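You operate a simulated robot arm through the tools that you are given. There is no shell and no other tool.

You are at the controls of a simulated robot arm. One attempt, no reset.

Task
Park the magnifier, move the disc to the green tray, wipe the soot off the glass and light the table.
Fine: use the felt block and put it back. What is to be rubbed or washed off counts as gone when no trace of it is left.

The check looks at the end state, three seconds after you hand in, the way a careful person would. Anything else that was tipped, shoved, dropped, spilled or broken makes it a failure.

Robot
A 7-joint arm with a two-finger parallel gripper, fixed in place. Base frame: the origin is on the floor under the middle of its stand, x ahead of it, y to its left, z up; the work surface is at about z = 900. Lengths are in mm, angles in degrees, forces in N, time in s.
It reaches about 1372 mm from its shoulder. Its first joint turns from -149.0 to 149.0 degrees. Payload 3.43 kg.
The tool frame sits at the grasp point between the pads (the TCP): z along the fingers, y along the line on which they close. The tips reach 30 mm beyond it. Largest opening 94 mm; finger width 28, thickness 10; the body of the gripper, 50 by 96 mm, starts 55 mm behind the TCP.
Orientation is that of the tool frame in the base frame, as a unit quaternion [x, y, z, w]. With the fingers straight down and closing along the base's y, the tool's x points along the base's -x, its y along +y and its z along -z.

Tools
- The arm moves only by the tool nudge_tool. Its argument "moves" is one flat list of numbers, 7 for each row, row after row: the shift along the tool's x, y, z in mm, then the turn, a rotation vector about the tool's x, y, z in degrees, then the gripper command, from -1 (shut) to 1 (fully open), values between in proportion. In form: [dx, dy, dz, ax, ay, az, jaw, dx, dy, dz, ax, ay, az, jaw, ...]. A call has 1 to 20 rows; each row is the pose to reach, as a shift and turn from the pose commanded when the call began, along the tool's axes at that moment. A row lasts 0.2 s, in which the tool goes at most 50 mm and 8.6 degrees; a call with a longer step from one row to the next is refused whole, and so is a gripper value outside its range. Where a pose cannot be reached the arm comes as near as it can. A force on the tool above 70 N (or 10 N above the force at the start of the call, whichever is more), or a blocked arm, ends the call early, and 0.2 s more pass. Each finger travels about 45 mm/s and halts on what it meets, pressing with about 43 N; the grip force reading is that of the motor and also rises with nothing between the fingers. The clock runs only during rows and for 0.2 s after the last one: add rows that repeat a pose to give the fingers time. It gives the time, the measured TCP pose, the force on the tool (base axes), the opening and the grip force at its end, in the units of the frame above (readings bear some noise), with the torque about the TCP (base axes, N m) and any sound that the robot's microphone picked up.
- Cameras (640 x 400 px; columns grow to the right, rows downward): "scene" is fixed at [401.2, -651.1, 1531]; the picture's right is [0.99, -0.17, 0.00], its down [-0.07, -0.38, -0.92] and it looks along [0.16, 0.91, -0.39] (base axes); focal length 327 px, centre (320, 200). "wrist" rides on the gripper at [76, 14, -103] in the tool frame; the picture's right is [-0.18, 0.98, 0.00], its down [-0.75, -0.14, -0.64] and it looks along [-0.63, -0.12, 0.77] (tool axes); focal length 243 px, centre (320, 200). There is no depth. A picture from a camera that has moved, and an enlarged one, comes with that camera's place and axes in the base frame and with its lens.
- grab_frame(camera): a new picture of that camera. It takes no simulated time.
- enlarge(camera, box): a new picture of the part [left, top, right, bottom] of that camera's present view, enlarged. It takes no simulated time.
- hand_in(): hands the job in; it is judged then, once.

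Nothing tells you positions but the pictures and the camera data. Unless the task says otherwise, let go and move clear before handing in.

The tools are called after "Request:" by a JSON object that holds its "fn" and its "kwargs". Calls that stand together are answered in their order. nudge_tool: Moves the arm, as the interface text tells. Its arguments: {"type":"object","properties":{"moves":{"type":"array"}},"required":["moves"]} The other tools are called the same way: grab_frame (camera) takes a picture; enlarge (camera, box) takes an enlarged picture of a part of a camera's view; hand_in () hands the job in.

At the start:

```text
clock: 0.0
ee_pos: [535.4, 830.8, 1183.5]
tool_rot: [0.0, 1.0, 0.001, 0.0]
force: [0.6, -0.3, 0.1]
torque: [-0.01, 0.0, 0.04]
gripper_width: 93.8
finger_force: 0.1
```

scene: 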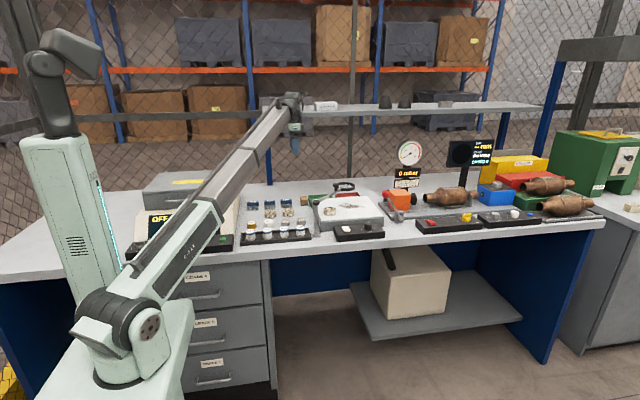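
wrist: 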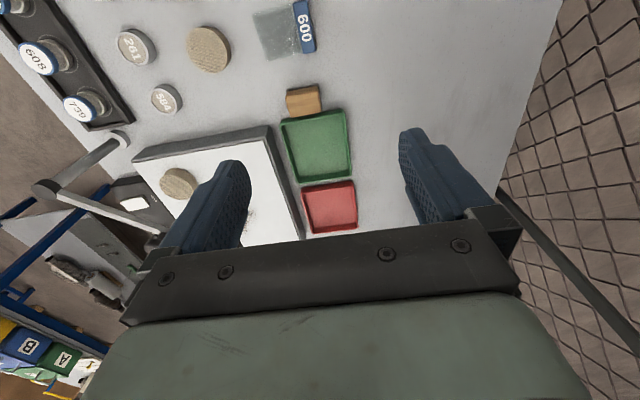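

I see a bench with a light table, a magnifier arm, trays and various things. I'll take enlarged pictures first to understand the layout.

Request:
{"fn": "enlarge", "kwargs": {"camera": "scene", "box": [220, 160, 420, 285]}}

Request:
{"fn": "enlarge", "kwargs": {"camera": "wrist", "box": [0, 0, 360, 225]}}

Request:
{"fn": "enlarge", "kwargs": {"camera": "scene", "box": [380, 130, 620, 280]}}

Request:
{"fn": "enlarge", "kwargs": {"camera": "scene", "box": [120, 160, 320, 285]}}

```text
3.20 times, centred on (320, 222) of scene
camera zoom: at [401.2, -651.1, 1531.0], right [0.99, -0.17, 0.0], down [-0.07, -0.38, -0.92], along [0.16, 0.91, -0.39], focal length 1046 px, centre (320, 128)
```

zoom: 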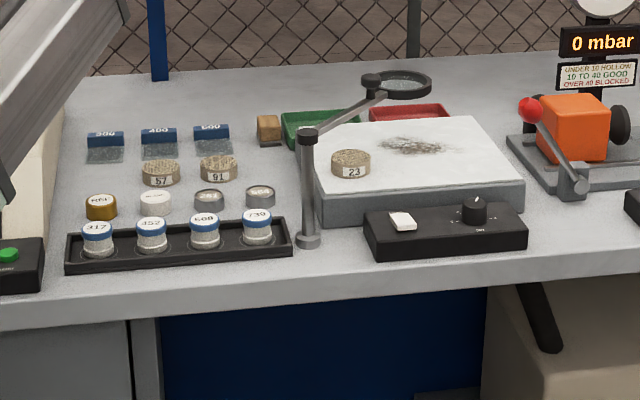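

```text
1.78 times, centred on (180, 112) of wrist
camera zoom: at [459.0, 844.9, 1286.6], right [0.18, 0.98, 0.0], down [0.75, -0.14, 0.64], along [0.63, -0.12, -0.77], focal length 431 px, centre (569, 356)
```

zoom: 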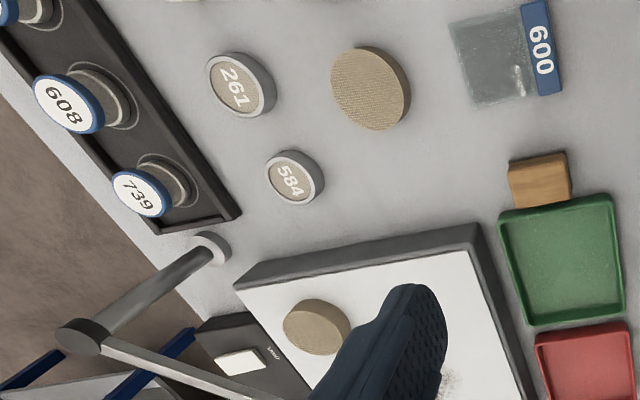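

```text
2.67 times, centred on (500, 205) of scene
camera zoom: at [401.2, -651.1, 1531.0], right [0.99, -0.17, 0.0], down [-0.07, -0.38, -0.92], along [0.16, 0.91, -0.39], focal length 872 px, centre (-160, 187)
```

zoom: 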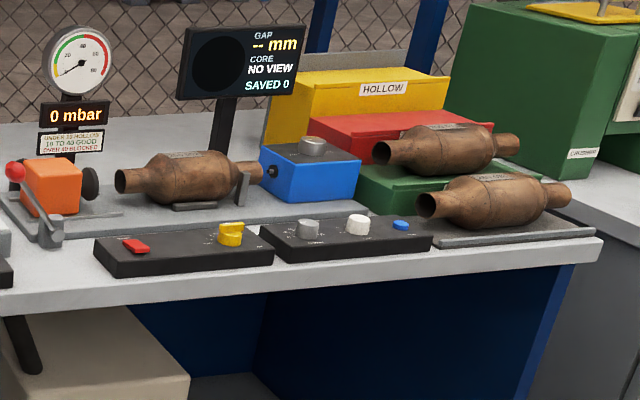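

```text
3.20 times, centred on (220, 222) of scene
camera zoom: at [401.2, -651.1, 1531.0], right [0.99, -0.17, 0.0], down [-0.07, -0.38, -0.92], along [0.16, 0.91, -0.39], focal length 1046 px, centre (640, 128)
```

zoom: 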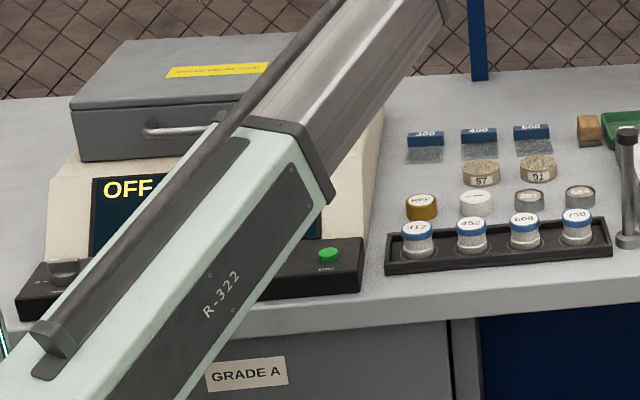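

The bench shows a light table with a "23" disc and soot smudge on its glass, a magnifier on a post swung over it, a felt block beside the green tray, and a control box in front. I'll move the wrist camera higher and nearer to the front to see the magnifier and the control box.

Request:
{"fn": "nudge_tool", "kwargs": {"moves": [9, -38, -11, 0, 0, 0, 1, 18, -77, -22, 0, 0, 0, 1, 28, -115, -34, 0, 0, 0, 1, 37, -153, -45, 0, 0, 0, 1, 46, -192, -56, 0, 0, 0, 1, 55, -230, -67, 0, 0, 0, 1]}}

Request:
{"fn": "grab_frame", "kwargs": {"camera": "wrist"}}

Request:
{"fn": "grab_frame", "kwargs": {"camera": "scene"}}

```text
clock: 1.4
ee_pos: [493.2, 619.7, 1208.2]
tool_rot: [0.0, 1.0, 0.023, 0.018]
force: [0.3, 0.6, -0.3]
torque: [-0.02, 0.07, -0.02]
gripper_width: 94.1
finger_force: 0.1
out of reach, approached as far as the arm can: row 3, 4, 5, 6
```

```text
taken
camera wrist: at [414.8, 629.7, 1309.8], right [0.18, 0.98, 0.05], down [0.73, -0.17, 0.66], along [0.66, -0.08, -0.75], focal length 243 px, centre (320, 200)
```

wrist: 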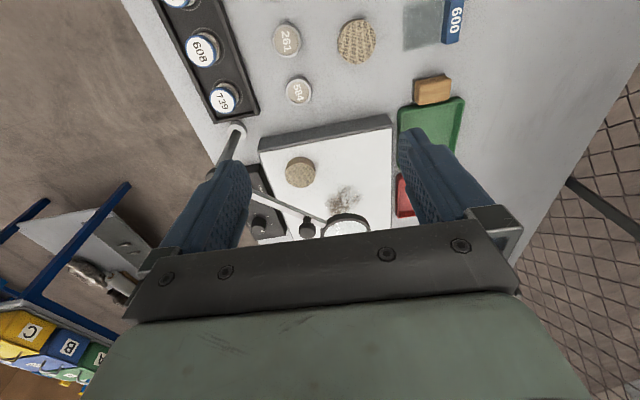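

```text
taken
```

scene: 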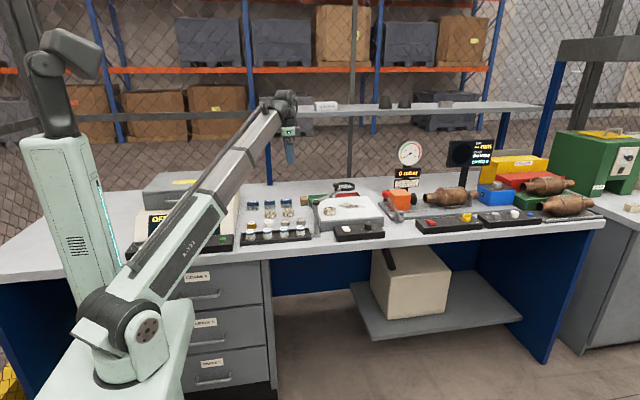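

The arm couldn't reach quite that high and close. I'll check where the command stands with a small move downward.

Request:
{"fn": "nudge_tool", "kwargs": {"moves": [0, 0, 20, 0, 0, 0, 1, 0, 0, 40, 0, 0, 0, 1]}}

```text
clock: 2.0
ee_pos: [494.8, 624.1, 1171.2]
tool_rot: [0.0, 1.0, 0.023, 0.017]
force: [-0.2, 0.0, -0.9]
torque: [-0.02, 0.01, -0.02]
gripper_width: 94.0
finger_force: 0.1
```

Request:
{"fn": "nudge_tool", "kwargs": {"moves": [0, 0, 0, 2.6, 1.9, 0, 1, 0, 0, 0, 2.6, 1.9, 0, 1]}}

Request:
{"fn": "enlarge", "kwargs": {"camera": "wrist", "box": [160, 60, 480, 260]}}

Request:
{"fn": "grab_frame", "kwargs": {"camera": "wrist"}}

```text
clock: 2.6
ee_pos: [493.7, 623.4, 1170.0]
tool_rot: [0.0, 1.0, 0.004, 0.002]
force: [-0.3, 0.6, 0.4]
torque: [0.03, -0.02, -0.02]
gripper_width: 94.1
finger_force: 0.0
```

```text
2.00 times, centred on (320, 160) of wrist
camera zoom: at [418.5, 636.5, 1272.8], right [0.18, 0.98, 0.01], down [0.75, -0.15, 0.65], along [0.64, -0.11, -0.76], focal length 485 px, centre (320, 280)
```

zoom: 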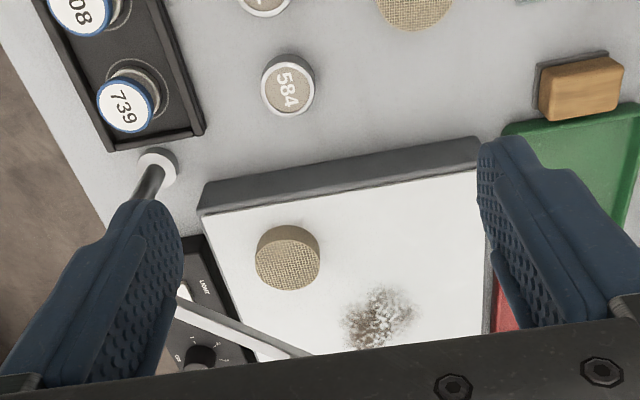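

```text
taken
camera wrist: at [418.5, 636.5, 1272.8], right [0.18, 0.98, 0.01], down [0.75, -0.15, 0.65], along [0.64, -0.11, -0.76], focal length 243 px, centre (320, 200)
```

wrist: 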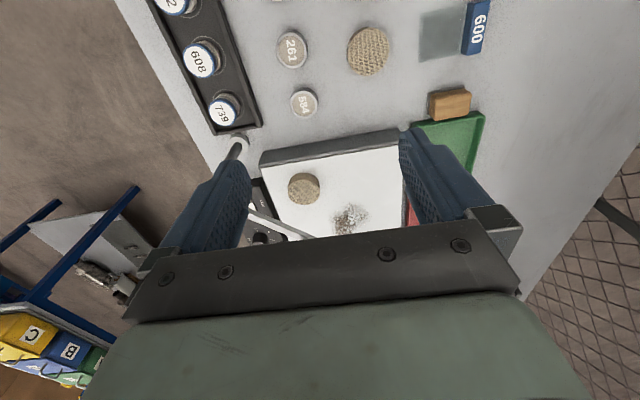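

Request:
{"fn": "nudge_tool", "kwargs": {"moves": [-40, 0, 0, 0, 0, 0, 0.5, -80, 0, 0, 0, 0, 0, 0, -110, 0, 0, 0, 0, 0, -0.5, -140, 0, 0, 0, 0, 0, -1, -140, 0, 0, 0, 0, 0, -1, -140, 0, 0, 0, 0, 0, -1]}}

Request:
{"fn": "grab_frame", "kwargs": {"camera": "wrist"}}

Request:
{"fn": "enlarge", "kwargs": {"camera": "scene", "box": [300, 170, 400, 245]}}

Request:
{"fn": "enlarge", "kwargs": {"camera": "scene", "box": [330, 215, 390, 250]}}

```text
clock: 4.0
ee_pos: [632.5, 622.9, 1169.6]
tool_rot: [0.0, 1.0, 0.0, 0.001]
force: [-0.7, 1.0, 0.1]
torque: [-0.03, -0.01, 0.01]
gripper_width: 0.0
finger_force: 22.8
```

```text
taken
camera wrist: at [557.5, 635.9, 1273.5], right [0.18, 0.98, 0.0], down [0.75, -0.14, 0.64], along [0.63, -0.12, -0.77], focal length 243 px, centre (320, 200)
```

wrist: 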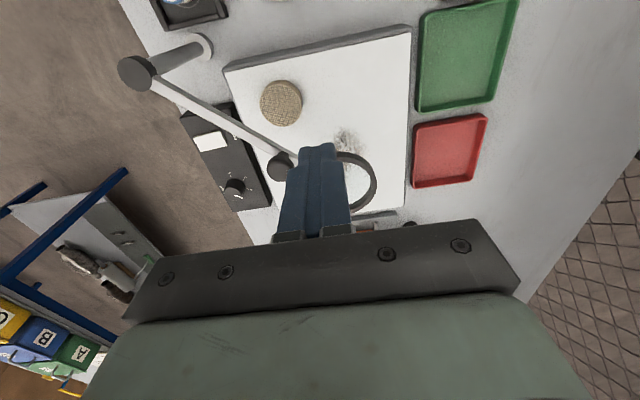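

```text
5.33 times, centred on (350, 208) of scene
camera zoom: at [401.2, -651.1, 1531.0], right [0.99, -0.17, 0.0], down [-0.07, -0.38, -0.92], along [0.16, 0.91, -0.39], focal length 1744 px, centre (160, 160)
```

zoom: 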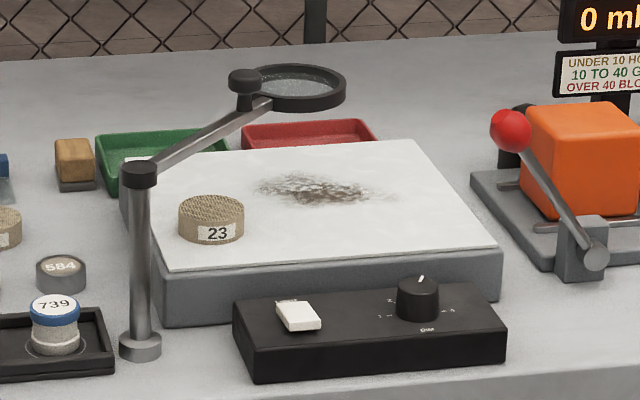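

```text
10.67 times, centred on (360, 232) of scene
camera zoom: at [401.2, -651.1, 1531.0], right [0.99, -0.17, 0.0], down [-0.07, -0.38, -0.92], along [0.16, 0.91, -0.39], focal length 3488 px, centre (-107, -147)
```

zoom: 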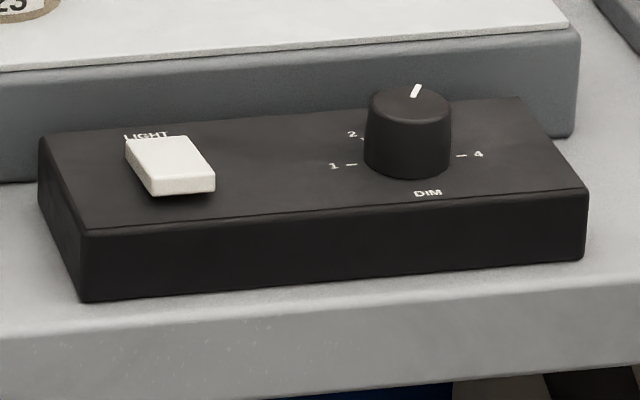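

Request:
{"fn": "enlarge", "kwargs": {"camera": "wrist", "box": [100, 0, 420, 200]}}

Request:
{"fn": "enlarge", "kwargs": {"camera": "wrist", "box": [110, 20, 230, 95]}}

Request:
{"fn": "enlarge", "kwargs": {"camera": "scene", "box": [300, 175, 360, 245]}}

```text
2.00 times, centred on (260, 100) of wrist
camera zoom: at [557.5, 635.9, 1273.5], right [0.18, 0.98, 0.0], down [0.75, -0.14, 0.64], along [0.63, -0.12, -0.77], focal length 485 px, centre (440, 400)
```

zoom: 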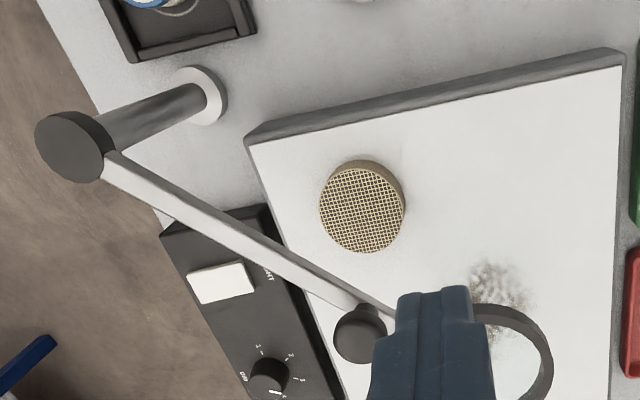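

```text
5.33 times, centred on (170, 58) of wrist
camera zoom: at [557.5, 635.9, 1273.5], right [0.18, 0.98, 0.0], down [0.75, -0.14, 0.64], along [0.63, -0.12, -0.77], focal length 1294 px, centre (1120, 960)
```

zoom: 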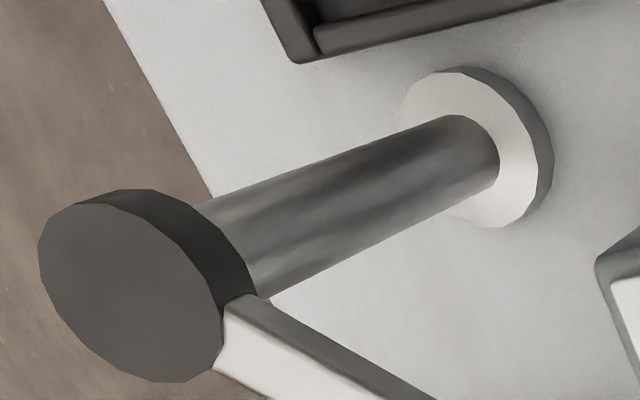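

```text
5.71 times, centred on (330, 210) of scene
camera zoom: at [401.2, -651.1, 1531.0], right [0.99, -0.17, 0.0], down [-0.07, -0.38, -0.92], along [0.16, 0.91, -0.39], focal length 1868 px, centre (263, 143)
```

zoom: 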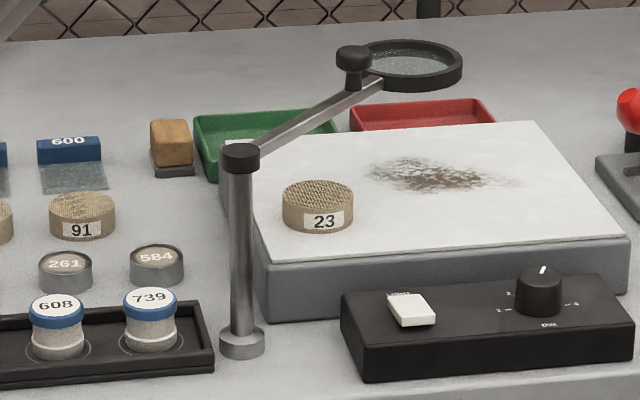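

Request:
{"fn": "enlarge", "kwargs": {"camera": "scene", "box": [0, 0, 360, 400]}}

Request:
{"fn": "grab_frame", "kwargs": {"camera": "scene"}}

```text
1.00 times, centred on (180, 200) of scene (not enlarged: the box is as wide or as high as the picture)
camera zoom: at [401.2, -651.1, 1531.0], right [0.99, -0.17, 0.0], down [-0.07, -0.38, -0.92], along [0.16, 0.91, -0.39], focal length 327 px, centre (460, 200)
```

zoom: 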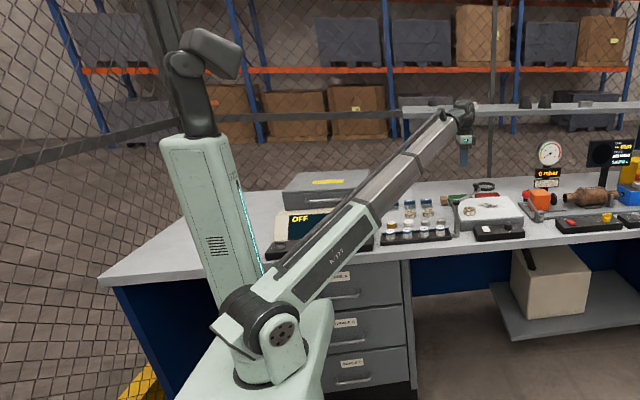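

```text
taken
```

scene: 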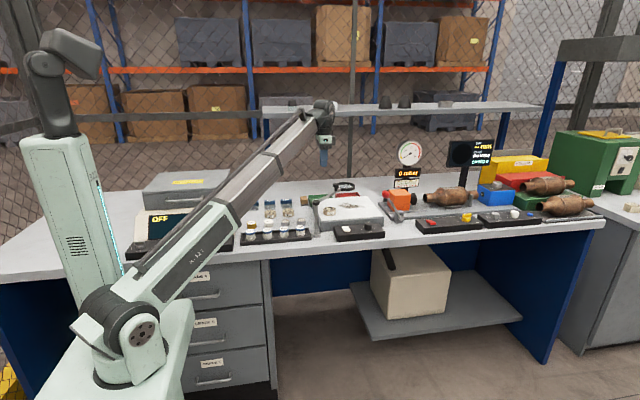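

The arm is a telescoping boom, so I need to keep it clear of the magnifier post. I'll move a bit further in +x to see the lens, knob and glass without the fingers in the way.

Request:
{"fn": "nudge_tool", "kwargs": {"moves": [-45, 0, 0, 0, 0, 0, -1, -90, 0, 0, 0, 0, 0, -1, -90, 0, 0, 0, 0, 0, -1]}}

Request:
{"fn": "grab_frame", "kwargs": {"camera": "wrist"}}

Request:
{"fn": "enlarge", "kwargs": {"camera": "wrist", "box": [140, 0, 460, 200]}}

Request:
{"fn": "enlarge", "kwargs": {"camera": "scene", "box": [280, 80, 440, 250]}}

```text
clock: 4.8
ee_pos: [725.5, 621.7, 1170.8]
tool_rot: [0.0, 1.0, 0.001, 0.001]
force: [0.0, -0.5, -0.7]
torque: [-0.02, 0.0, 0.01]
gripper_width: 0.1
finger_force: 32.6
```

```text
taken
camera wrist: at [649.2, 636.4, 1274.3], right [0.18, 0.98, 0.0], down [0.75, -0.14, 0.64], along [0.63, -0.12, -0.77], focal length 243 px, centre (320, 200)
```

wrist: 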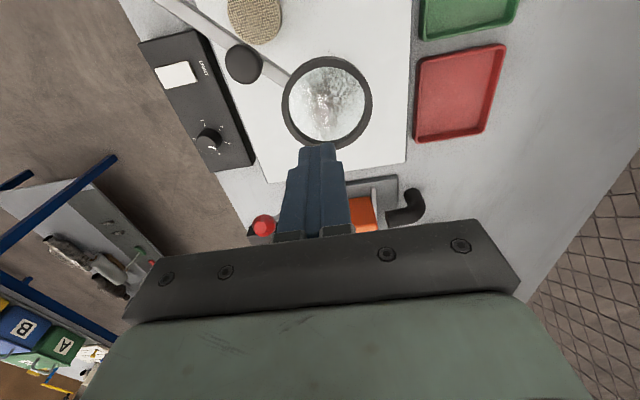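

```text
2.00 times, centred on (300, 100) of wrist
camera zoom: at [649.2, 636.4, 1274.3], right [0.18, 0.98, 0.0], down [0.75, -0.14, 0.64], along [0.63, -0.12, -0.77], focal length 485 px, centre (360, 400)
```

zoom: 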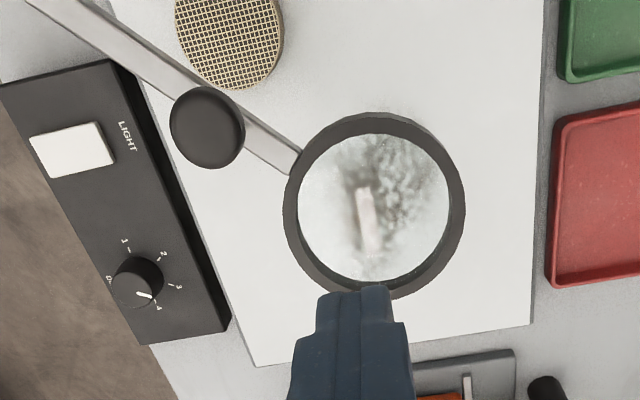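

```text
2.35 times, centred on (360, 165) of scene
camera zoom: at [401.2, -651.1, 1531.0], right [0.99, -0.17, 0.0], down [-0.07, -0.38, -0.92], along [0.16, 0.91, -0.39], focal length 769 px, centre (226, 282)
```

zoom: 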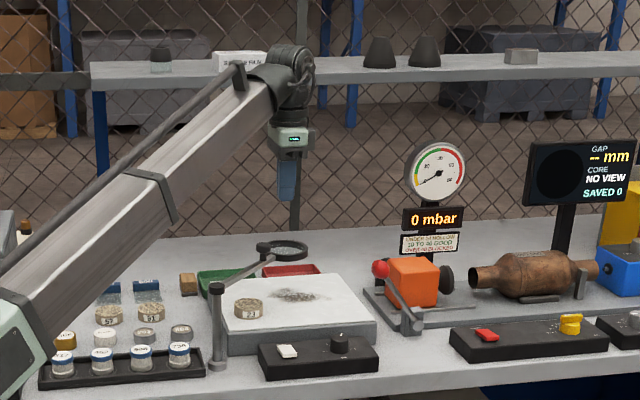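

The knob on the magnifier arm is at about (675, 573, top 1069), with its post at (576, 477) and the lens over the glass centre at about (724, 630). I'll go above the knob, turned 45° so the fingers will straddle the arm, and look again.

Request:
{"fn": "nudge_tool", "kwargs": {"moves": [8, -8, 3, 0, 0, -7.5, 0.4, 17, -16, 6, 0, 0, -15, 0.4, 25, -24, 10, 0, 0, -22.5, 0.4, 34, -32, 13, 0, 0, -30, 0.4, 42, -40, 16, 0, 0, -37.5, 0.4, 50.5, -48, 20, 0, 0, -45, 0.4, 50.5, -48, 20, 0, 0, -45, 0.4]}}

Request:
{"fn": "grab_frame", "kwargs": {"camera": "wrist"}}

Request:
{"fn": "enlarge", "kwargs": {"camera": "scene", "box": [280, 100, 440, 250]}}

```text
clock: 6.4
ee_pos: [674.4, 573.2, 1149.6]
tool_rot: [-0.383, 0.924, 0.001, 0.0]
force: [0.3, -0.2, -0.4]
torque: [0.03, -0.01, 0.02]
gripper_width: 65.9
finger_force: 0.0
```

```text
taken
camera wrist: at [610.8, 528.7, 1252.9], right [-0.57, 0.82, 0.0], down [0.63, 0.43, 0.64], along [0.53, 0.37, -0.77], focal length 243 px, centre (320, 200)
```

wrist: 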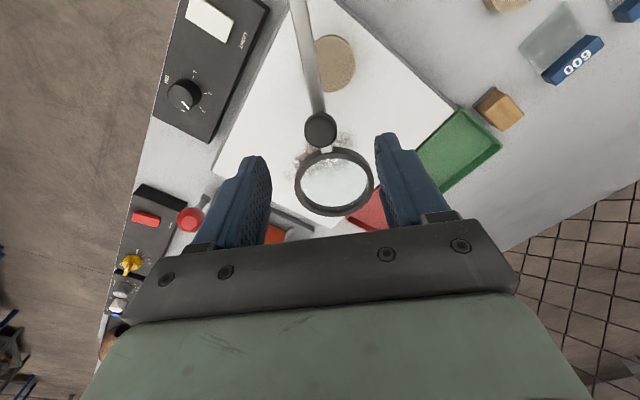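

```text
2.67 times, centred on (360, 175) of scene
camera zoom: at [401.2, -651.1, 1531.0], right [0.99, -0.17, 0.0], down [-0.07, -0.38, -0.92], along [0.16, 0.91, -0.39], focal length 872 px, centre (213, 267)
```

zoom: 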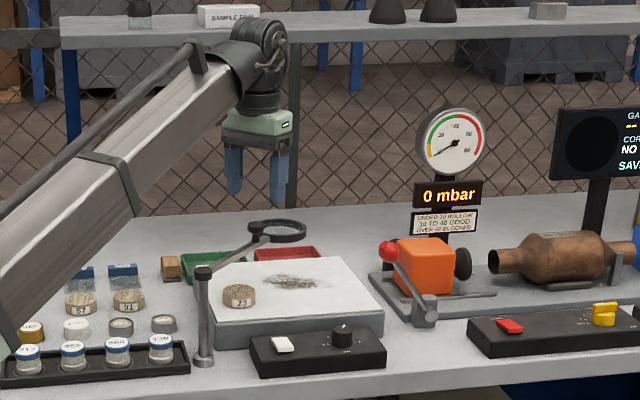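

The knob sits right on the tool axis. I'll lower the open fingers around it and the arm, close to a loose cage, and check.

Request:
{"fn": "nudge_tool", "kwargs": {"moves": [0, 0, 30, 0, 0, 0, 0.4, 0, 0, 60, 0, 0, 0, 0.4, 0, 0, 88, 0, 0, 0, 0.4, 0, 0, 88, 0, 0, 0, 0, 0, 0, 88, 0, 0, 0, -0.2, 0, 0, 88, 0, 0, 0, -0.25]}}

Request:
{"fn": "grab_frame", "kwargs": {"camera": "wrist"}}

Request:
{"fn": "enlarge", "kwargs": {"camera": "scene", "box": [290, 140, 410, 245]}}

```text
clock: 7.8
ee_pos: [674.1, 574.4, 1063.3]
tool_rot: [-0.383, 0.924, 0.001, 0.001]
force: [-1.0, -0.6, 0.2]
torque: [0.0, -0.02, 0.02]
gripper_width: 35.3
finger_force: 0.1
```

```text
taken
camera wrist: at [610.7, 529.8, 1166.0], right [-0.56, 0.83, 0.0], down [0.63, 0.43, 0.64], along [0.53, 0.36, -0.77], focal length 243 px, centre (320, 200)
```

wrist: 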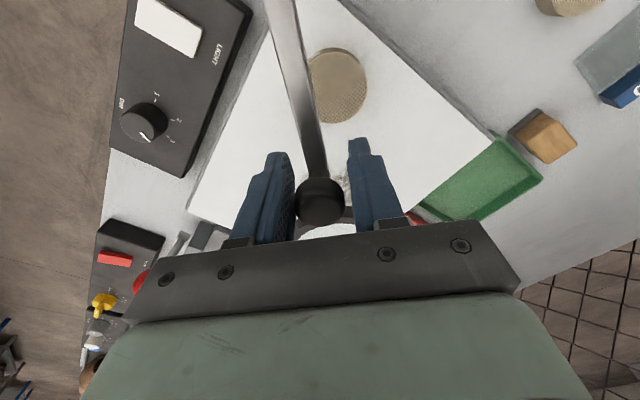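

```text
3.81 times, centred on (350, 192) of scene
camera zoom: at [401.2, -651.1, 1531.0], right [0.99, -0.17, 0.0], down [-0.07, -0.38, -0.92], along [0.16, 0.91, -0.39], focal length 1246 px, centre (206, 229)
```

zoom: 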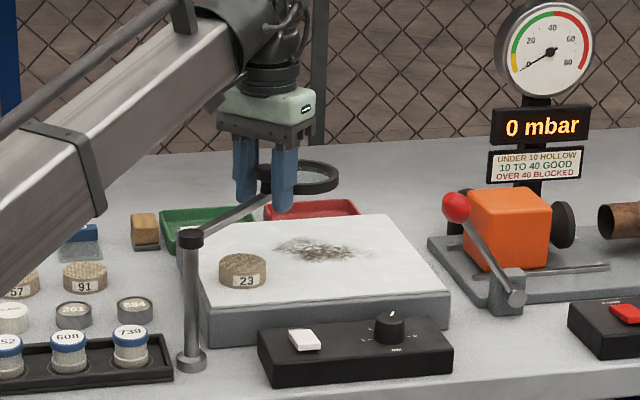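

The knob is caged. I'll try a small clockwise swing, toward the front of the bench, watching the force.

Request:
{"fn": "nudge_tool", "kwargs": {"moves": [0.7, -12, 0, 0, 0, 5, -0.25, 2.4, -23.9, 0, 0, 0, 10, -0.25, 5.1, -35.6, 0, 0, 0, 15, -0.25, 5.1, -35.6, 0, 0, 0, 15, -0.25]}}

Request:
{"fn": "grab_frame", "kwargs": {"camera": "wrist"}}

Request:
{"fn": "enlarge", "kwargs": {"camera": "scene", "box": [290, 140, 410, 245]}}

```text
clock: 8.8
ee_pos: [694.6, 545.2, 1061.5]
tool_rot: [-0.259, 0.966, 0.001, 0.001]
force: [0.0, -0.3, -0.3]
torque: [-0.02, -0.03, -0.03]
gripper_width: 35.6
finger_force: 0.1
```

```text
taken
camera wrist: at [622.6, 519.3, 1165.2], right [-0.33, 0.94, 0.0], down [0.72, 0.25, 0.64], along [0.61, 0.21, -0.77], focal length 243 px, centre (320, 200)
```

wrist: 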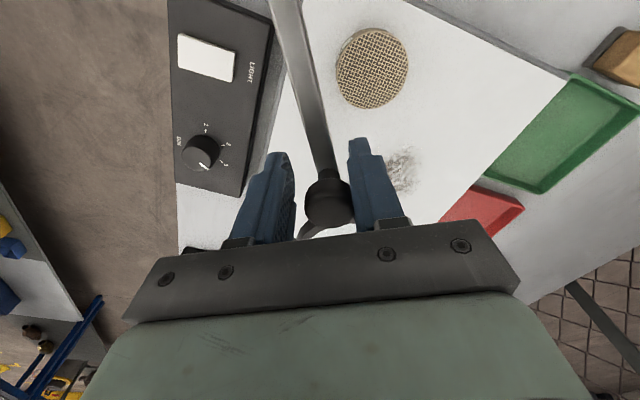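

```text
3.81 times, centred on (350, 192) of scene
camera zoom: at [401.2, -651.1, 1531.0], right [0.99, -0.17, 0.0], down [-0.07, -0.38, -0.92], along [0.16, 0.91, -0.39], focal length 1246 px, centre (206, 229)
```

zoom: 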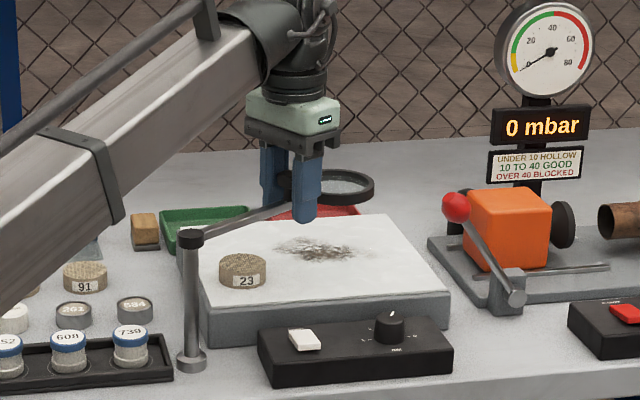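

It swings freely. I'll continue clockwise.

Request:
{"fn": "nudge_tool", "kwargs": {"moves": [0.75, -14.3, 0, 0, 0, 6, -0.25, 3.0, -28.5, 0, 0, 0, 12, -0.25, 6.7, -42.3, 0, 0, 0, 18, -0.25, 11.8, -55.7, 0, 0, 0, 24, -0.25, 18.4, -68.5, 0, 0, 0, 30, -0.25, 26.2, -80.5, 0, 0, 0, 36, -0.25, 35.2, -91.7, 0, 0, 0, 42, -0.25, 45.3, -101.8, 0, 0, 0, 48, -0.25, 45.3, -101.8, 0, 0, 0, 48, -0.25]}}

Request:
{"fn": "grab_frame", "kwargs": {"camera": "wrist"}}

Request:
{"fn": "enlarge", "kwargs": {"camera": "scene", "box": [280, 120, 440, 250]}}

```text
clock: 9.9
ee_pos: [707.7, 503.5, 1061.2]
tool_rot: [-0.047, 0.999, 0.015, -0.003]
force: [-7.6, 51.0, -8.7]
torque: [-0.64, -0.2, 0.41]
gripper_width: 65.0
finger_force: 26.3
stopped in row 5: the force on the tool passed its limit at 77 N (the readings are from after the stop); the commanded pose is now the measured one
```

```text
taken
camera wrist: at [633.0, 506.8, 1165.1], right [0.09, 1.0, 0.03], down [0.77, -0.09, 0.63], along [0.63, -0.04, -0.77], focal length 243 px, centre (320, 200)
```

wrist: 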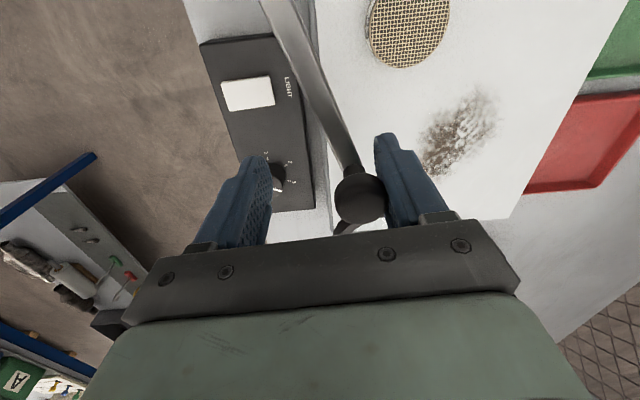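

```text
3.08 times, centred on (360, 185) of scene
camera zoom: at [401.2, -651.1, 1531.0], right [0.99, -0.17, 0.0], down [-0.07, -0.38, -0.92], along [0.16, 0.91, -0.39], focal length 1006 px, centre (197, 246)
```

zoom: 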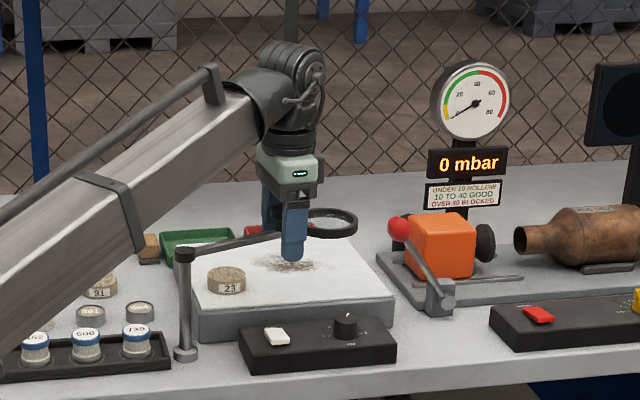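

The arm met a hard stop only about 25° clockwise, where the lens is still over the glass, so parking must be the other way. I'll back off, open the fingers and lift clear.

Request:
{"fn": "nudge_tool", "kwargs": {"moves": [0, 10, 0, 0, 0, 0, 0.4, 0, 18, 0, 0, 0, 0, 0.4, 0, 18, 0, 0, 0, 0, 0.4]}}

Request:
{"fn": "grab_frame", "kwargs": {"camera": "wrist"}}

Request:
{"fn": "enlarge", "kwargs": {"camera": "scene", "box": [200, 90, 400, 250]}}

Request:
{"fn": "enlarge", "kwargs": {"camera": "scene", "box": [60, 150, 280, 360]}}

```text
clock: 10.7
ee_pos: [709.1, 511.0, 1063.0]
tool_rot: [-0.041, 0.999, 0.011, -0.003]
force: [-0.2, 1.0, -0.4]
torque: [-0.01, 0.01, 0.02]
gripper_width: 65.7
finger_force: 0.1
```

```text
taken
camera wrist: at [633.1, 517.0, 1166.2], right [0.1, 0.99, 0.02], down [0.77, -0.09, 0.64], along [0.63, -0.05, -0.77], focal length 243 px, centre (320, 200)
```

wrist: 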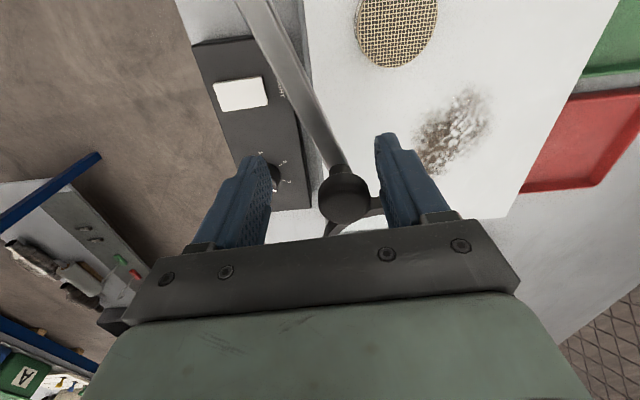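

```text
2.50 times, centred on (300, 170) of scene
camera zoom: at [401.2, -651.1, 1531.0], right [0.99, -0.17, 0.0], down [-0.07, -0.38, -0.92], along [0.16, 0.91, -0.39], focal length 817 px, centre (370, 275)
```

zoom: 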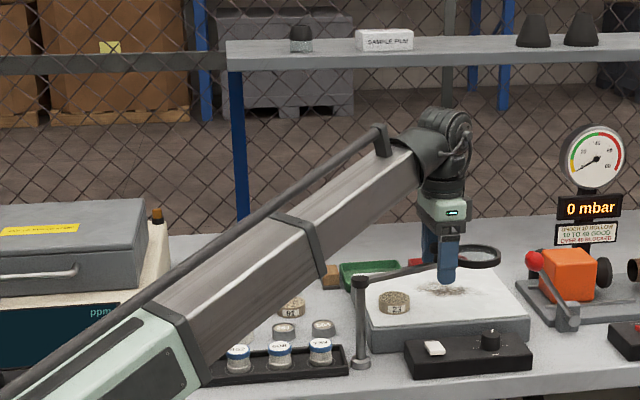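

```text
1.90 times, centred on (170, 255) of scene
camera zoom: at [401.2, -651.1, 1531.0], right [0.99, -0.17, 0.0], down [-0.07, -0.38, -0.92], along [0.16, 0.91, -0.39], focal length 623 px, centre (606, 95)
```

zoom: 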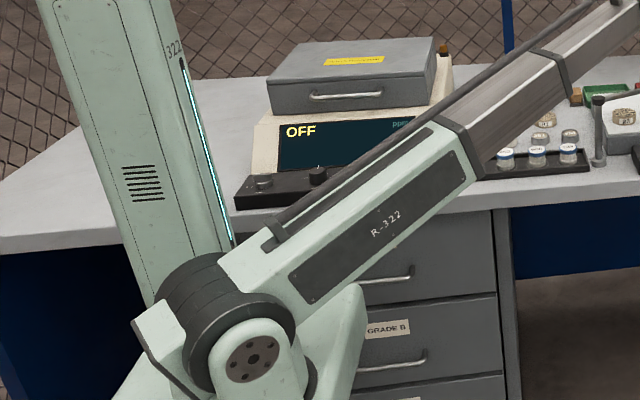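

The stop is at about 19° from the x axis. With the arm resting there the "23" disc is free to be gripped, so I'll lift clear, level the tool, and go for the disc first.

Request:
{"fn": "nudge_tool", "kwargs": {"moves": [0, 0, -30, 0, 0, 0, 0.4, 0, 0, -60, 0, 0, 0, 0.4, 0, 0, -75, 1.27, -0.3, 0.1, 0.4, 0, 0, -75, 1.27, -0.3, 0.1, 0.4]}}

Request:
{"fn": "grab_frame", "kwargs": {"camera": "wrist"}}

```text
clock: 11.7
ee_pos: [710.7, 510.7, 1136.0]
tool_rot: [-0.04, 0.999, -0.001, 0.0]
force: [-0.1, 0.4, 0.1]
torque: [0.0, 0.0, 0.01]
gripper_width: 65.9
finger_force: 0.1
```

```text
taken
camera wrist: at [634.1, 519.6, 1239.9], right [0.1, 0.99, 0.0], down [0.76, -0.08, 0.64], along [0.64, -0.07, -0.77], focal length 243 px, centre (320, 200)
```

wrist: 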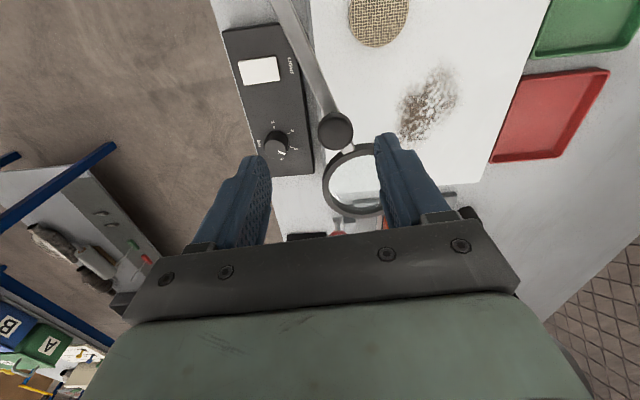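

Request:
{"fn": "nudge_tool", "kwargs": {"moves": [6.2, 7, 0, 0, 0, 8.4, 0.6, 12.4, 14, 0, 0, 0, 16.8, 0.6, 18.6, 21, 0, 0, 0, 25.2, 0.6, 24.8, 28, 0, 0, 0, 33.6, 0.6, 31, 35, 0, 0, 0, 42, 0.6, 37.2, 42, 0, 0, 0, 50.4, 0.6, 43.4, 49, 0, 0, 0, 58.8, 0.6, 49.6, 56, 8, 0, 0, 67.2, 0.6, 55.8, 63, 16, 0, 0, 75.6, 0.6, 55.8, 63, 16, 0, 0, 75.6, 0.6]}}

Request:
{"fn": "grab_frame", "kwargs": {"camera": "wrist"}}

Request:
{"fn": "enlarge", "kwargs": {"camera": "scene", "box": [260, 100, 420, 250]}}

```text
clock: 13.9
ee_pos: [646.8, 569.6, 1120.2]
tool_rot: [0.58, 0.814, -0.001, 0.001]
force: [0.1, -0.7, 0.5]
torque: [-0.04, 0.01, 0.01]
gripper_width: 75.2
finger_force: 0.0
```

```text
taken
camera wrist: at [637.6, 646.4, 1224.0], right [0.99, 0.15, 0.0], down [0.11, -0.76, 0.64], along [0.09, -0.64, -0.77], focal length 243 px, centre (320, 200)
```

wrist: 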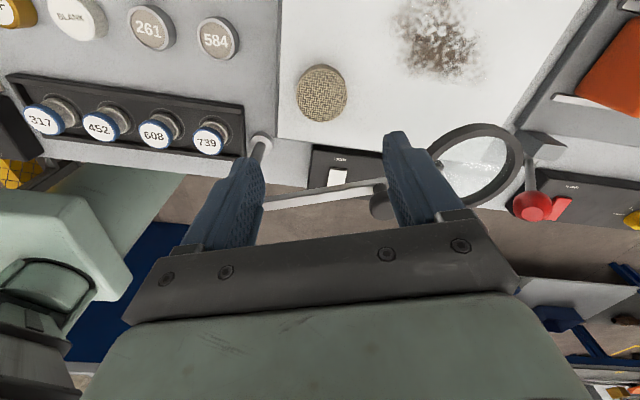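

```text
2.67 times, centred on (340, 175) of scene
camera zoom: at [401.2, -651.1, 1531.0], right [0.99, -0.17, 0.0], down [-0.07, -0.38, -0.92], along [0.16, 0.91, -0.39], focal length 872 px, centre (267, 267)
```

zoom: 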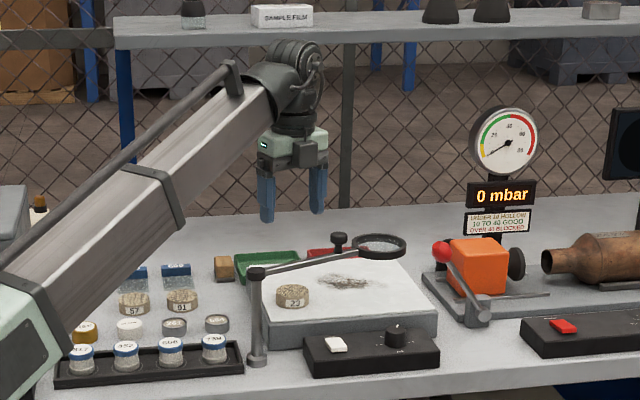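

The disc is almost under the tool at about (650, 572). I'll adjust slightly and descend to grip it.

Request:
{"fn": "nudge_tool", "kwargs": {"moves": [1.2, 3.8, 30, 0, 0, 0, 0.6, 1.2, 3.8, 65, 0, 0, 0, 0.6, 1.2, 3.8, 100, 0, 0, 0, 0.6, 1.2, 3.8, 118, 0, 0, 0, 0.6, 1.2, 3.8, 118, 0, 0, 0, 0.6]}}

Request:
{"fn": "grab_frame", "kwargs": {"camera": "wrist"}}

Request:
{"fn": "enlarge", "kwargs": {"camera": "scene", "box": [280, 120, 400, 230]}}

```text
clock: 15.1
ee_pos: [649.9, 570.2, 1002.2]
tool_rot: [0.581, 0.814, 0.0, 0.001]
force: [0.6, -0.2, 0.0]
torque: [0.02, 0.01, 0.01]
gripper_width: 75.4
finger_force: 0.0
```

```text
taken
camera wrist: at [639.0, 647.0, 1105.9], right [0.99, 0.15, 0.0], down [0.11, -0.76, 0.64], along [0.09, -0.64, -0.77], focal length 243 px, centre (320, 200)
```

wrist: 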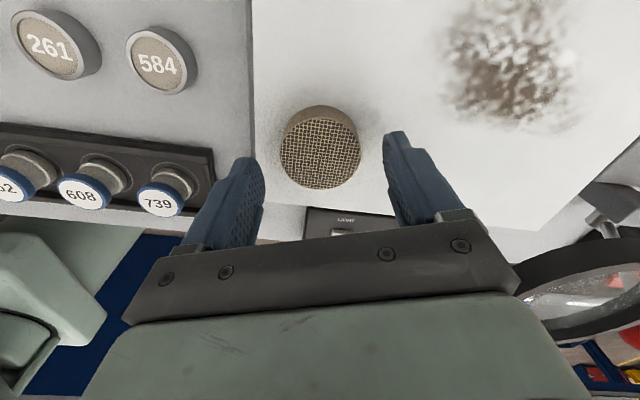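

```text
3.64 times, centred on (340, 175) of scene
camera zoom: at [401.2, -651.1, 1531.0], right [0.99, -0.17, 0.0], down [-0.07, -0.38, -0.92], along [0.16, 0.91, -0.39], focal length 1189 px, centre (247, 291)
```

zoom: 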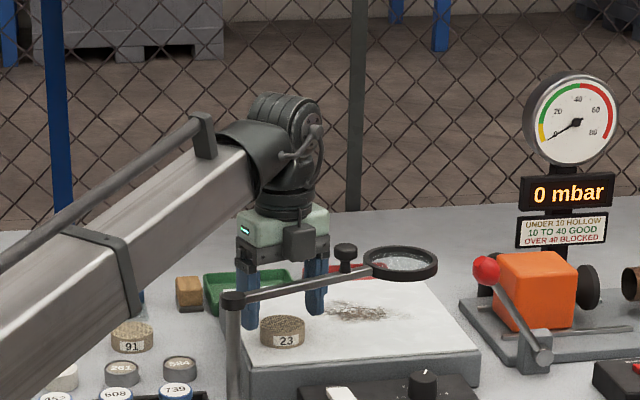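

The disc is centred between the fingers. I'll go down the last bit and close on it.

Request:
{"fn": "nudge_tool", "kwargs": {"moves": [1.5, 0, 11, 0, 0, 0, 0.6, 1.5, 0, 21, 0, 0, 0, 0.6, 1.5, 0, 21, 0, 0, 0, 0.2, 1.5, 0, 21, 0, 0, 0, 0, 1.5, 0, 21, 0, 0, 0, -0.2, 1.5, 0, 21, 0, 0, 0, -0.3, 1.5, 0, 21, 0, 0, 0, -0.3]}}

Request:
{"fn": "grab_frame", "kwargs": {"camera": "wrist"}}

Request:
{"fn": "enlarge", "kwargs": {"camera": "scene", "box": [300, 160, 380, 230]}}

```text
clock: 16.7
ee_pos: [649.5, 573.7, 980.9]
tool_rot: [0.581, 0.814, 0.001, 0.0]
force: [-0.1, -0.3, 0.4]
torque: [0.02, 0.02, -0.01]
gripper_width: 48.4
finger_force: 43.6
```

```text
taken
camera wrist: at [638.9, 649.7, 1084.9], right [0.99, 0.15, 0.0], down [0.11, -0.76, 0.64], along [0.09, -0.64, -0.77], focal length 243 px, centre (320, 200)
```

wrist: 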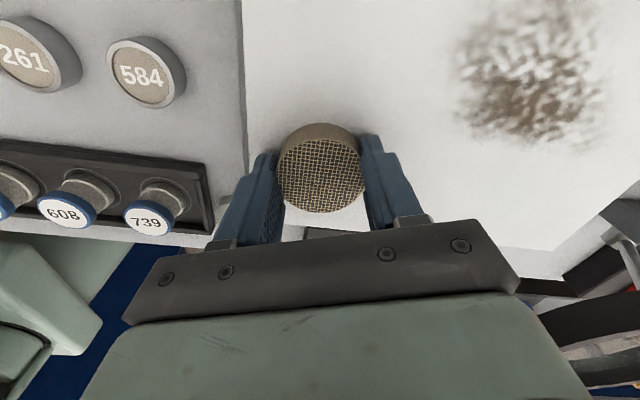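

```text
5.71 times, centred on (340, 195) of scene
camera zoom: at [401.2, -651.1, 1531.0], right [0.99, -0.17, 0.0], down [-0.07, -0.38, -0.92], along [0.16, 0.91, -0.39], focal length 1868 px, centre (206, 229)
```

zoom: 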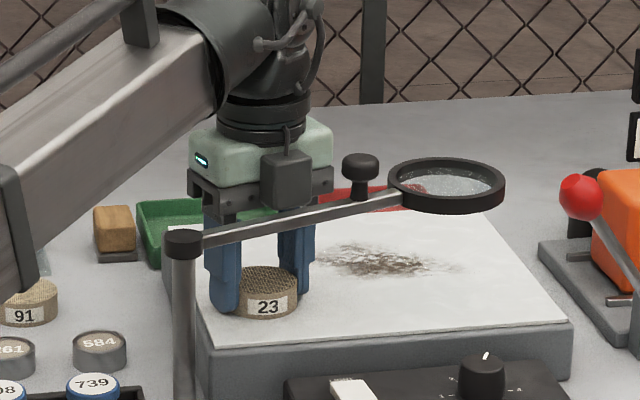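

The disc is gripped. I'll lift it and carry it over the green tray at about (652, 806).

Request:
{"fn": "nudge_tool", "kwargs": {"moves": [0, 0, -20, 0, 0, 0, -0.3, 0, 0, -55, 0, 0, 0, -0.3, 0, 0, -90, 0, 0, 0, -0.3, 36, 13, -100, 0, 0, 0, -0.3, 73, 26, -100, 0, 0, 0, -0.3, 109, 39, -100, 0, 0, 0, -0.3, 146, 52, -100, 0, 0, 0, -0.3, 182, 65, -100, 0, 0, 0, -0.3, 218.4, 78.2, -100, 0, 0, 0, -0.3, 218.4, 78.2, -100, 0, 0, 0, -0.3]}}

Request:
{"fn": "grab_frame", "kwargs": {"camera": "wrist"}}

Request:
{"fn": "enlarge", "kwargs": {"camera": "scene", "box": [260, 100, 420, 230]}}

```text
clock: 18.9
ee_pos: [652.8, 806.5, 1081.3]
tool_rot: [0.58, 0.814, 0.001, 0.0]
force: [-1.2, 0.6, -0.6]
torque: [0.01, 0.02, 0.02]
gripper_width: 47.9
finger_force: 43.0
```

```text
taken
camera wrist: at [642.7, 882.7, 1184.4], right [0.99, 0.15, 0.0], down [0.11, -0.76, 0.64], along [0.09, -0.64, -0.77], focal length 243 px, centre (320, 200)
```

wrist: 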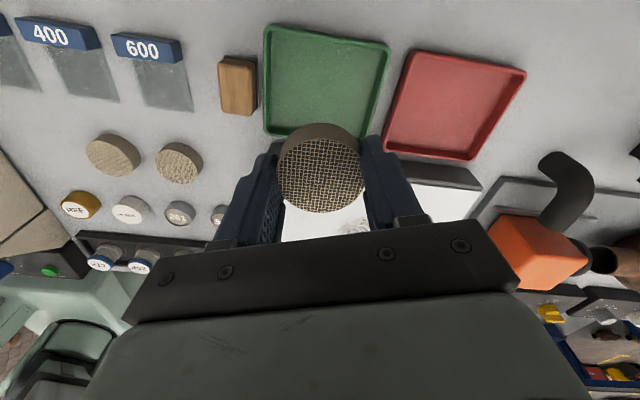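

```text
3.08 times, centred on (340, 165) of scene
camera zoom: at [401.2, -651.1, 1531.0], right [0.99, -0.17, 0.0], down [-0.07, -0.38, -0.92], along [0.16, 0.91, -0.39], focal length 1006 px, centre (258, 308)
```

zoom: 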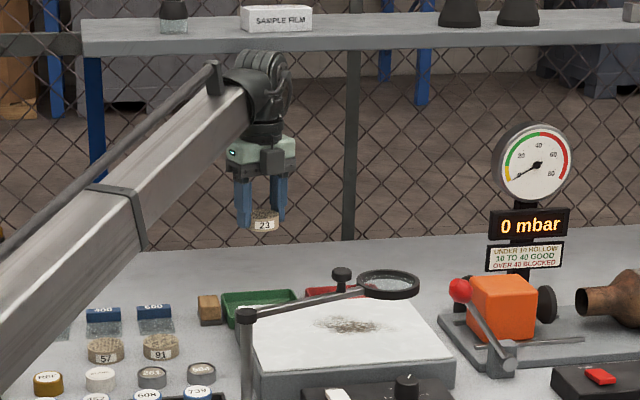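

I'm above the green tray. I'll lower the disc toward its floor.

Request:
{"fn": "nudge_tool", "kwargs": {"moves": [0, 0, 40, 0, 0, 0, -0.3, 0, 0, 80, 0, 0, 0, -0.3, 0, 0, 115, 0, 0, 0, -0.3, 0, 0, 132, 0, 0, 0, -0.3, 0, 0, 132, 0, 0, 0, -0.3]}}

Request:
{"fn": "enlarge", "kwargs": {"camera": "scene", "box": [280, 130, 380, 220]}}

Request:
{"fn": "grab_frame", "kwargs": {"camera": "wrist"}}

```text
clock: 20.1
ee_pos: [653.1, 803.9, 949.3]
tool_rot: [0.58, 0.814, 0.0, 0.0]
force: [-0.1, -0.1, 0.7]
torque: [0.01, 0.0, -0.01]
gripper_width: 48.3
finger_force: 43.5
```

```text
4.44 times, centred on (330, 175) of scene
camera zoom: at [401.2, -651.1, 1531.0], right [0.99, -0.17, 0.0], down [-0.07, -0.38, -0.92], along [0.16, 0.91, -0.39], focal length 1453 px, centre (276, 311)
```

zoom: 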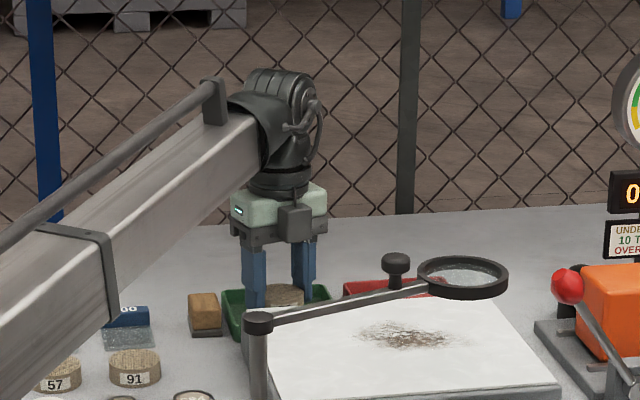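

```text
taken
camera wrist: at [642.1, 880.2, 1052.5], right [0.99, 0.15, 0.0], down [0.11, -0.76, 0.64], along [0.09, -0.64, -0.77], focal length 243 px, centre (320, 200)
```

wrist: 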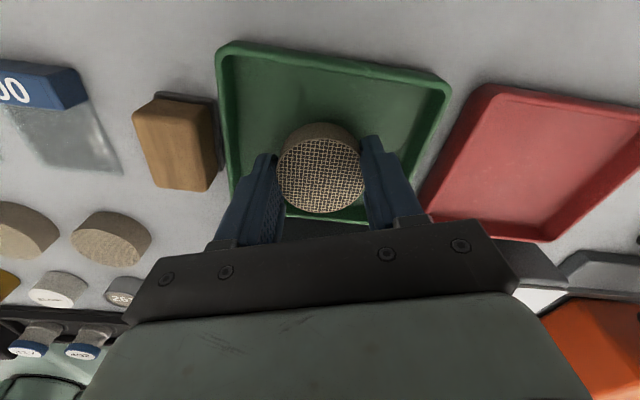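

Request:
{"fn": "nudge_tool", "kwargs": {"moves": [0, 0, 4, 0, 0, 0, -0.3, 0, 0, 8, 0, 0, 0, -0.3]}}

```text
clock: 20.7
ee_pos: [652.4, 803.5, 941.8]
tool_rot: [0.581, 0.814, 0.0, 0.0]
force: [-0.3, -0.5, -0.4]
torque: [-0.03, 0.0, 0.0]
gripper_width: 48.1
finger_force: 42.6
```

Request:
{"fn": "nudge_tool", "kwargs": {"moves": [0, 0, 2, 0, 0, 0, -0.3, 0, 0, 3, 0, 0, 0, -0.3]}}

Request:
{"fn": "enlarge", "kwargs": {"camera": "wrist", "box": [200, 30, 460, 230]}}

```text
clock: 21.3
ee_pos: [652.5, 804.9, 939.8]
tool_rot: [0.58, 0.815, 0.0, -0.001]
force: [0.0, -0.7, -1.4]
torque: [0.0, -0.01, 0.01]
gripper_width: 48.2
finger_force: 43.2
```

```text
2.00 times, centred on (330, 130) of wrist
camera zoom: at [642.2, 881.1, 1042.6], right [0.99, 0.15, 0.0], down [0.11, -0.76, 0.64], along [0.09, -0.64, -0.77], focal length 485 px, centre (300, 340)
```

zoom: 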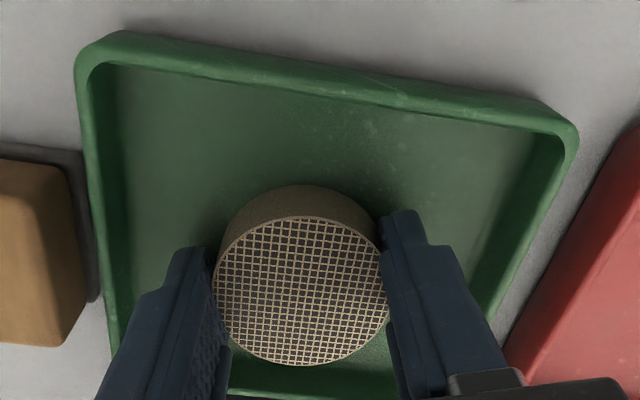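

Request:
{"fn": "nudge_tool", "kwargs": {"moves": [0, 0, 1, 0, 0, 0, -0.3, 0, 0, 2, 0, 0, 0, -0.3]}}

Request:
{"fn": "nudge_tool", "kwargs": {"moves": [0, 0, 1, 0, 0, 0, -0.3, 0, 0, 2, 0, 0, 0, -0.3]}}

```text
clock: 21.9
ee_pos: [653.6, 804.5, 937.5]
tool_rot: [0.58, 0.815, 0.0, 0.0]
force: [-0.7, -0.6, 0.2]
torque: [0.03, -0.04, -0.02]
gripper_width: 48.1
finger_force: 43.3
```

```text
clock: 22.5
ee_pos: [652.5, 803.5, 936.4]
tool_rot: [0.58, 0.814, 0.001, 0.0]
force: [0.4, -0.3, 9.1]
torque: [0.01, -0.08, -0.01]
gripper_width: 48.3
finger_force: 42.5
```

The disc touches the tray floor. I'll open the fingers a little and rise.

Request:
{"fn": "nudge_tool", "kwargs": {"moves": [0, 0, 0, 0, 0, 0, 0.1, 0, 0, 0, 0, 0, 0, 0.35, 0, 0, 0, 0, 0, 0, 0.35, 0, 0, -20, 0, 0, 0, 0.35, 0, 0, -50, 0, 0, 0, 0.35, 0, 0, -90, 0, 0, 0, 0.4, 0, 0, -90, 0, 0, 0, 0.4]}}

Request:
{"fn": "grab_frame", "kwargs": {"camera": "wrist"}}

Request:
{"fn": "enlarge", "kwargs": {"camera": "wrist", "box": [150, 20, 410, 180]}}

```text
clock: 24.1
ee_pos: [653.8, 804.3, 1024.0]
tool_rot: [0.581, 0.814, 0.0, 0.0]
force: [-0.7, 0.2, 0.1]
torque: [0.0, 0.01, 0.0]
gripper_width: 65.7
finger_force: 0.1
```

```text
taken
camera wrist: at [643.2, 881.9, 1127.4], right [0.99, 0.15, 0.0], down [0.11, -0.76, 0.64], along [0.09, -0.64, -0.77], focal length 243 px, centre (320, 200)
```

wrist: 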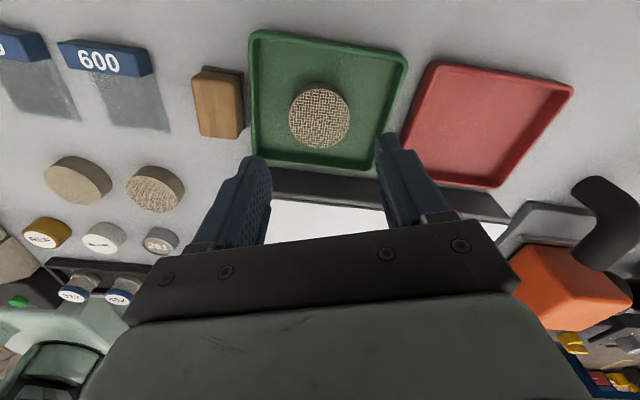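

```text
2.46 times, centred on (280, 100) of wrist
camera zoom: at [643.2, 881.9, 1127.4], right [0.99, 0.15, 0.0], down [0.11, -0.76, 0.64], along [0.09, -0.64, -0.77], focal length 597 px, centre (418, 446)
```

zoom: 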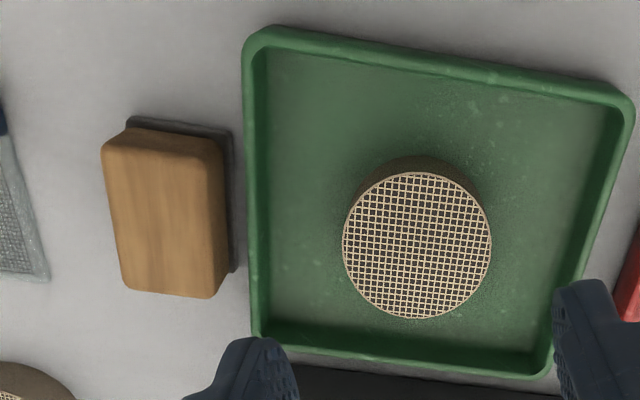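

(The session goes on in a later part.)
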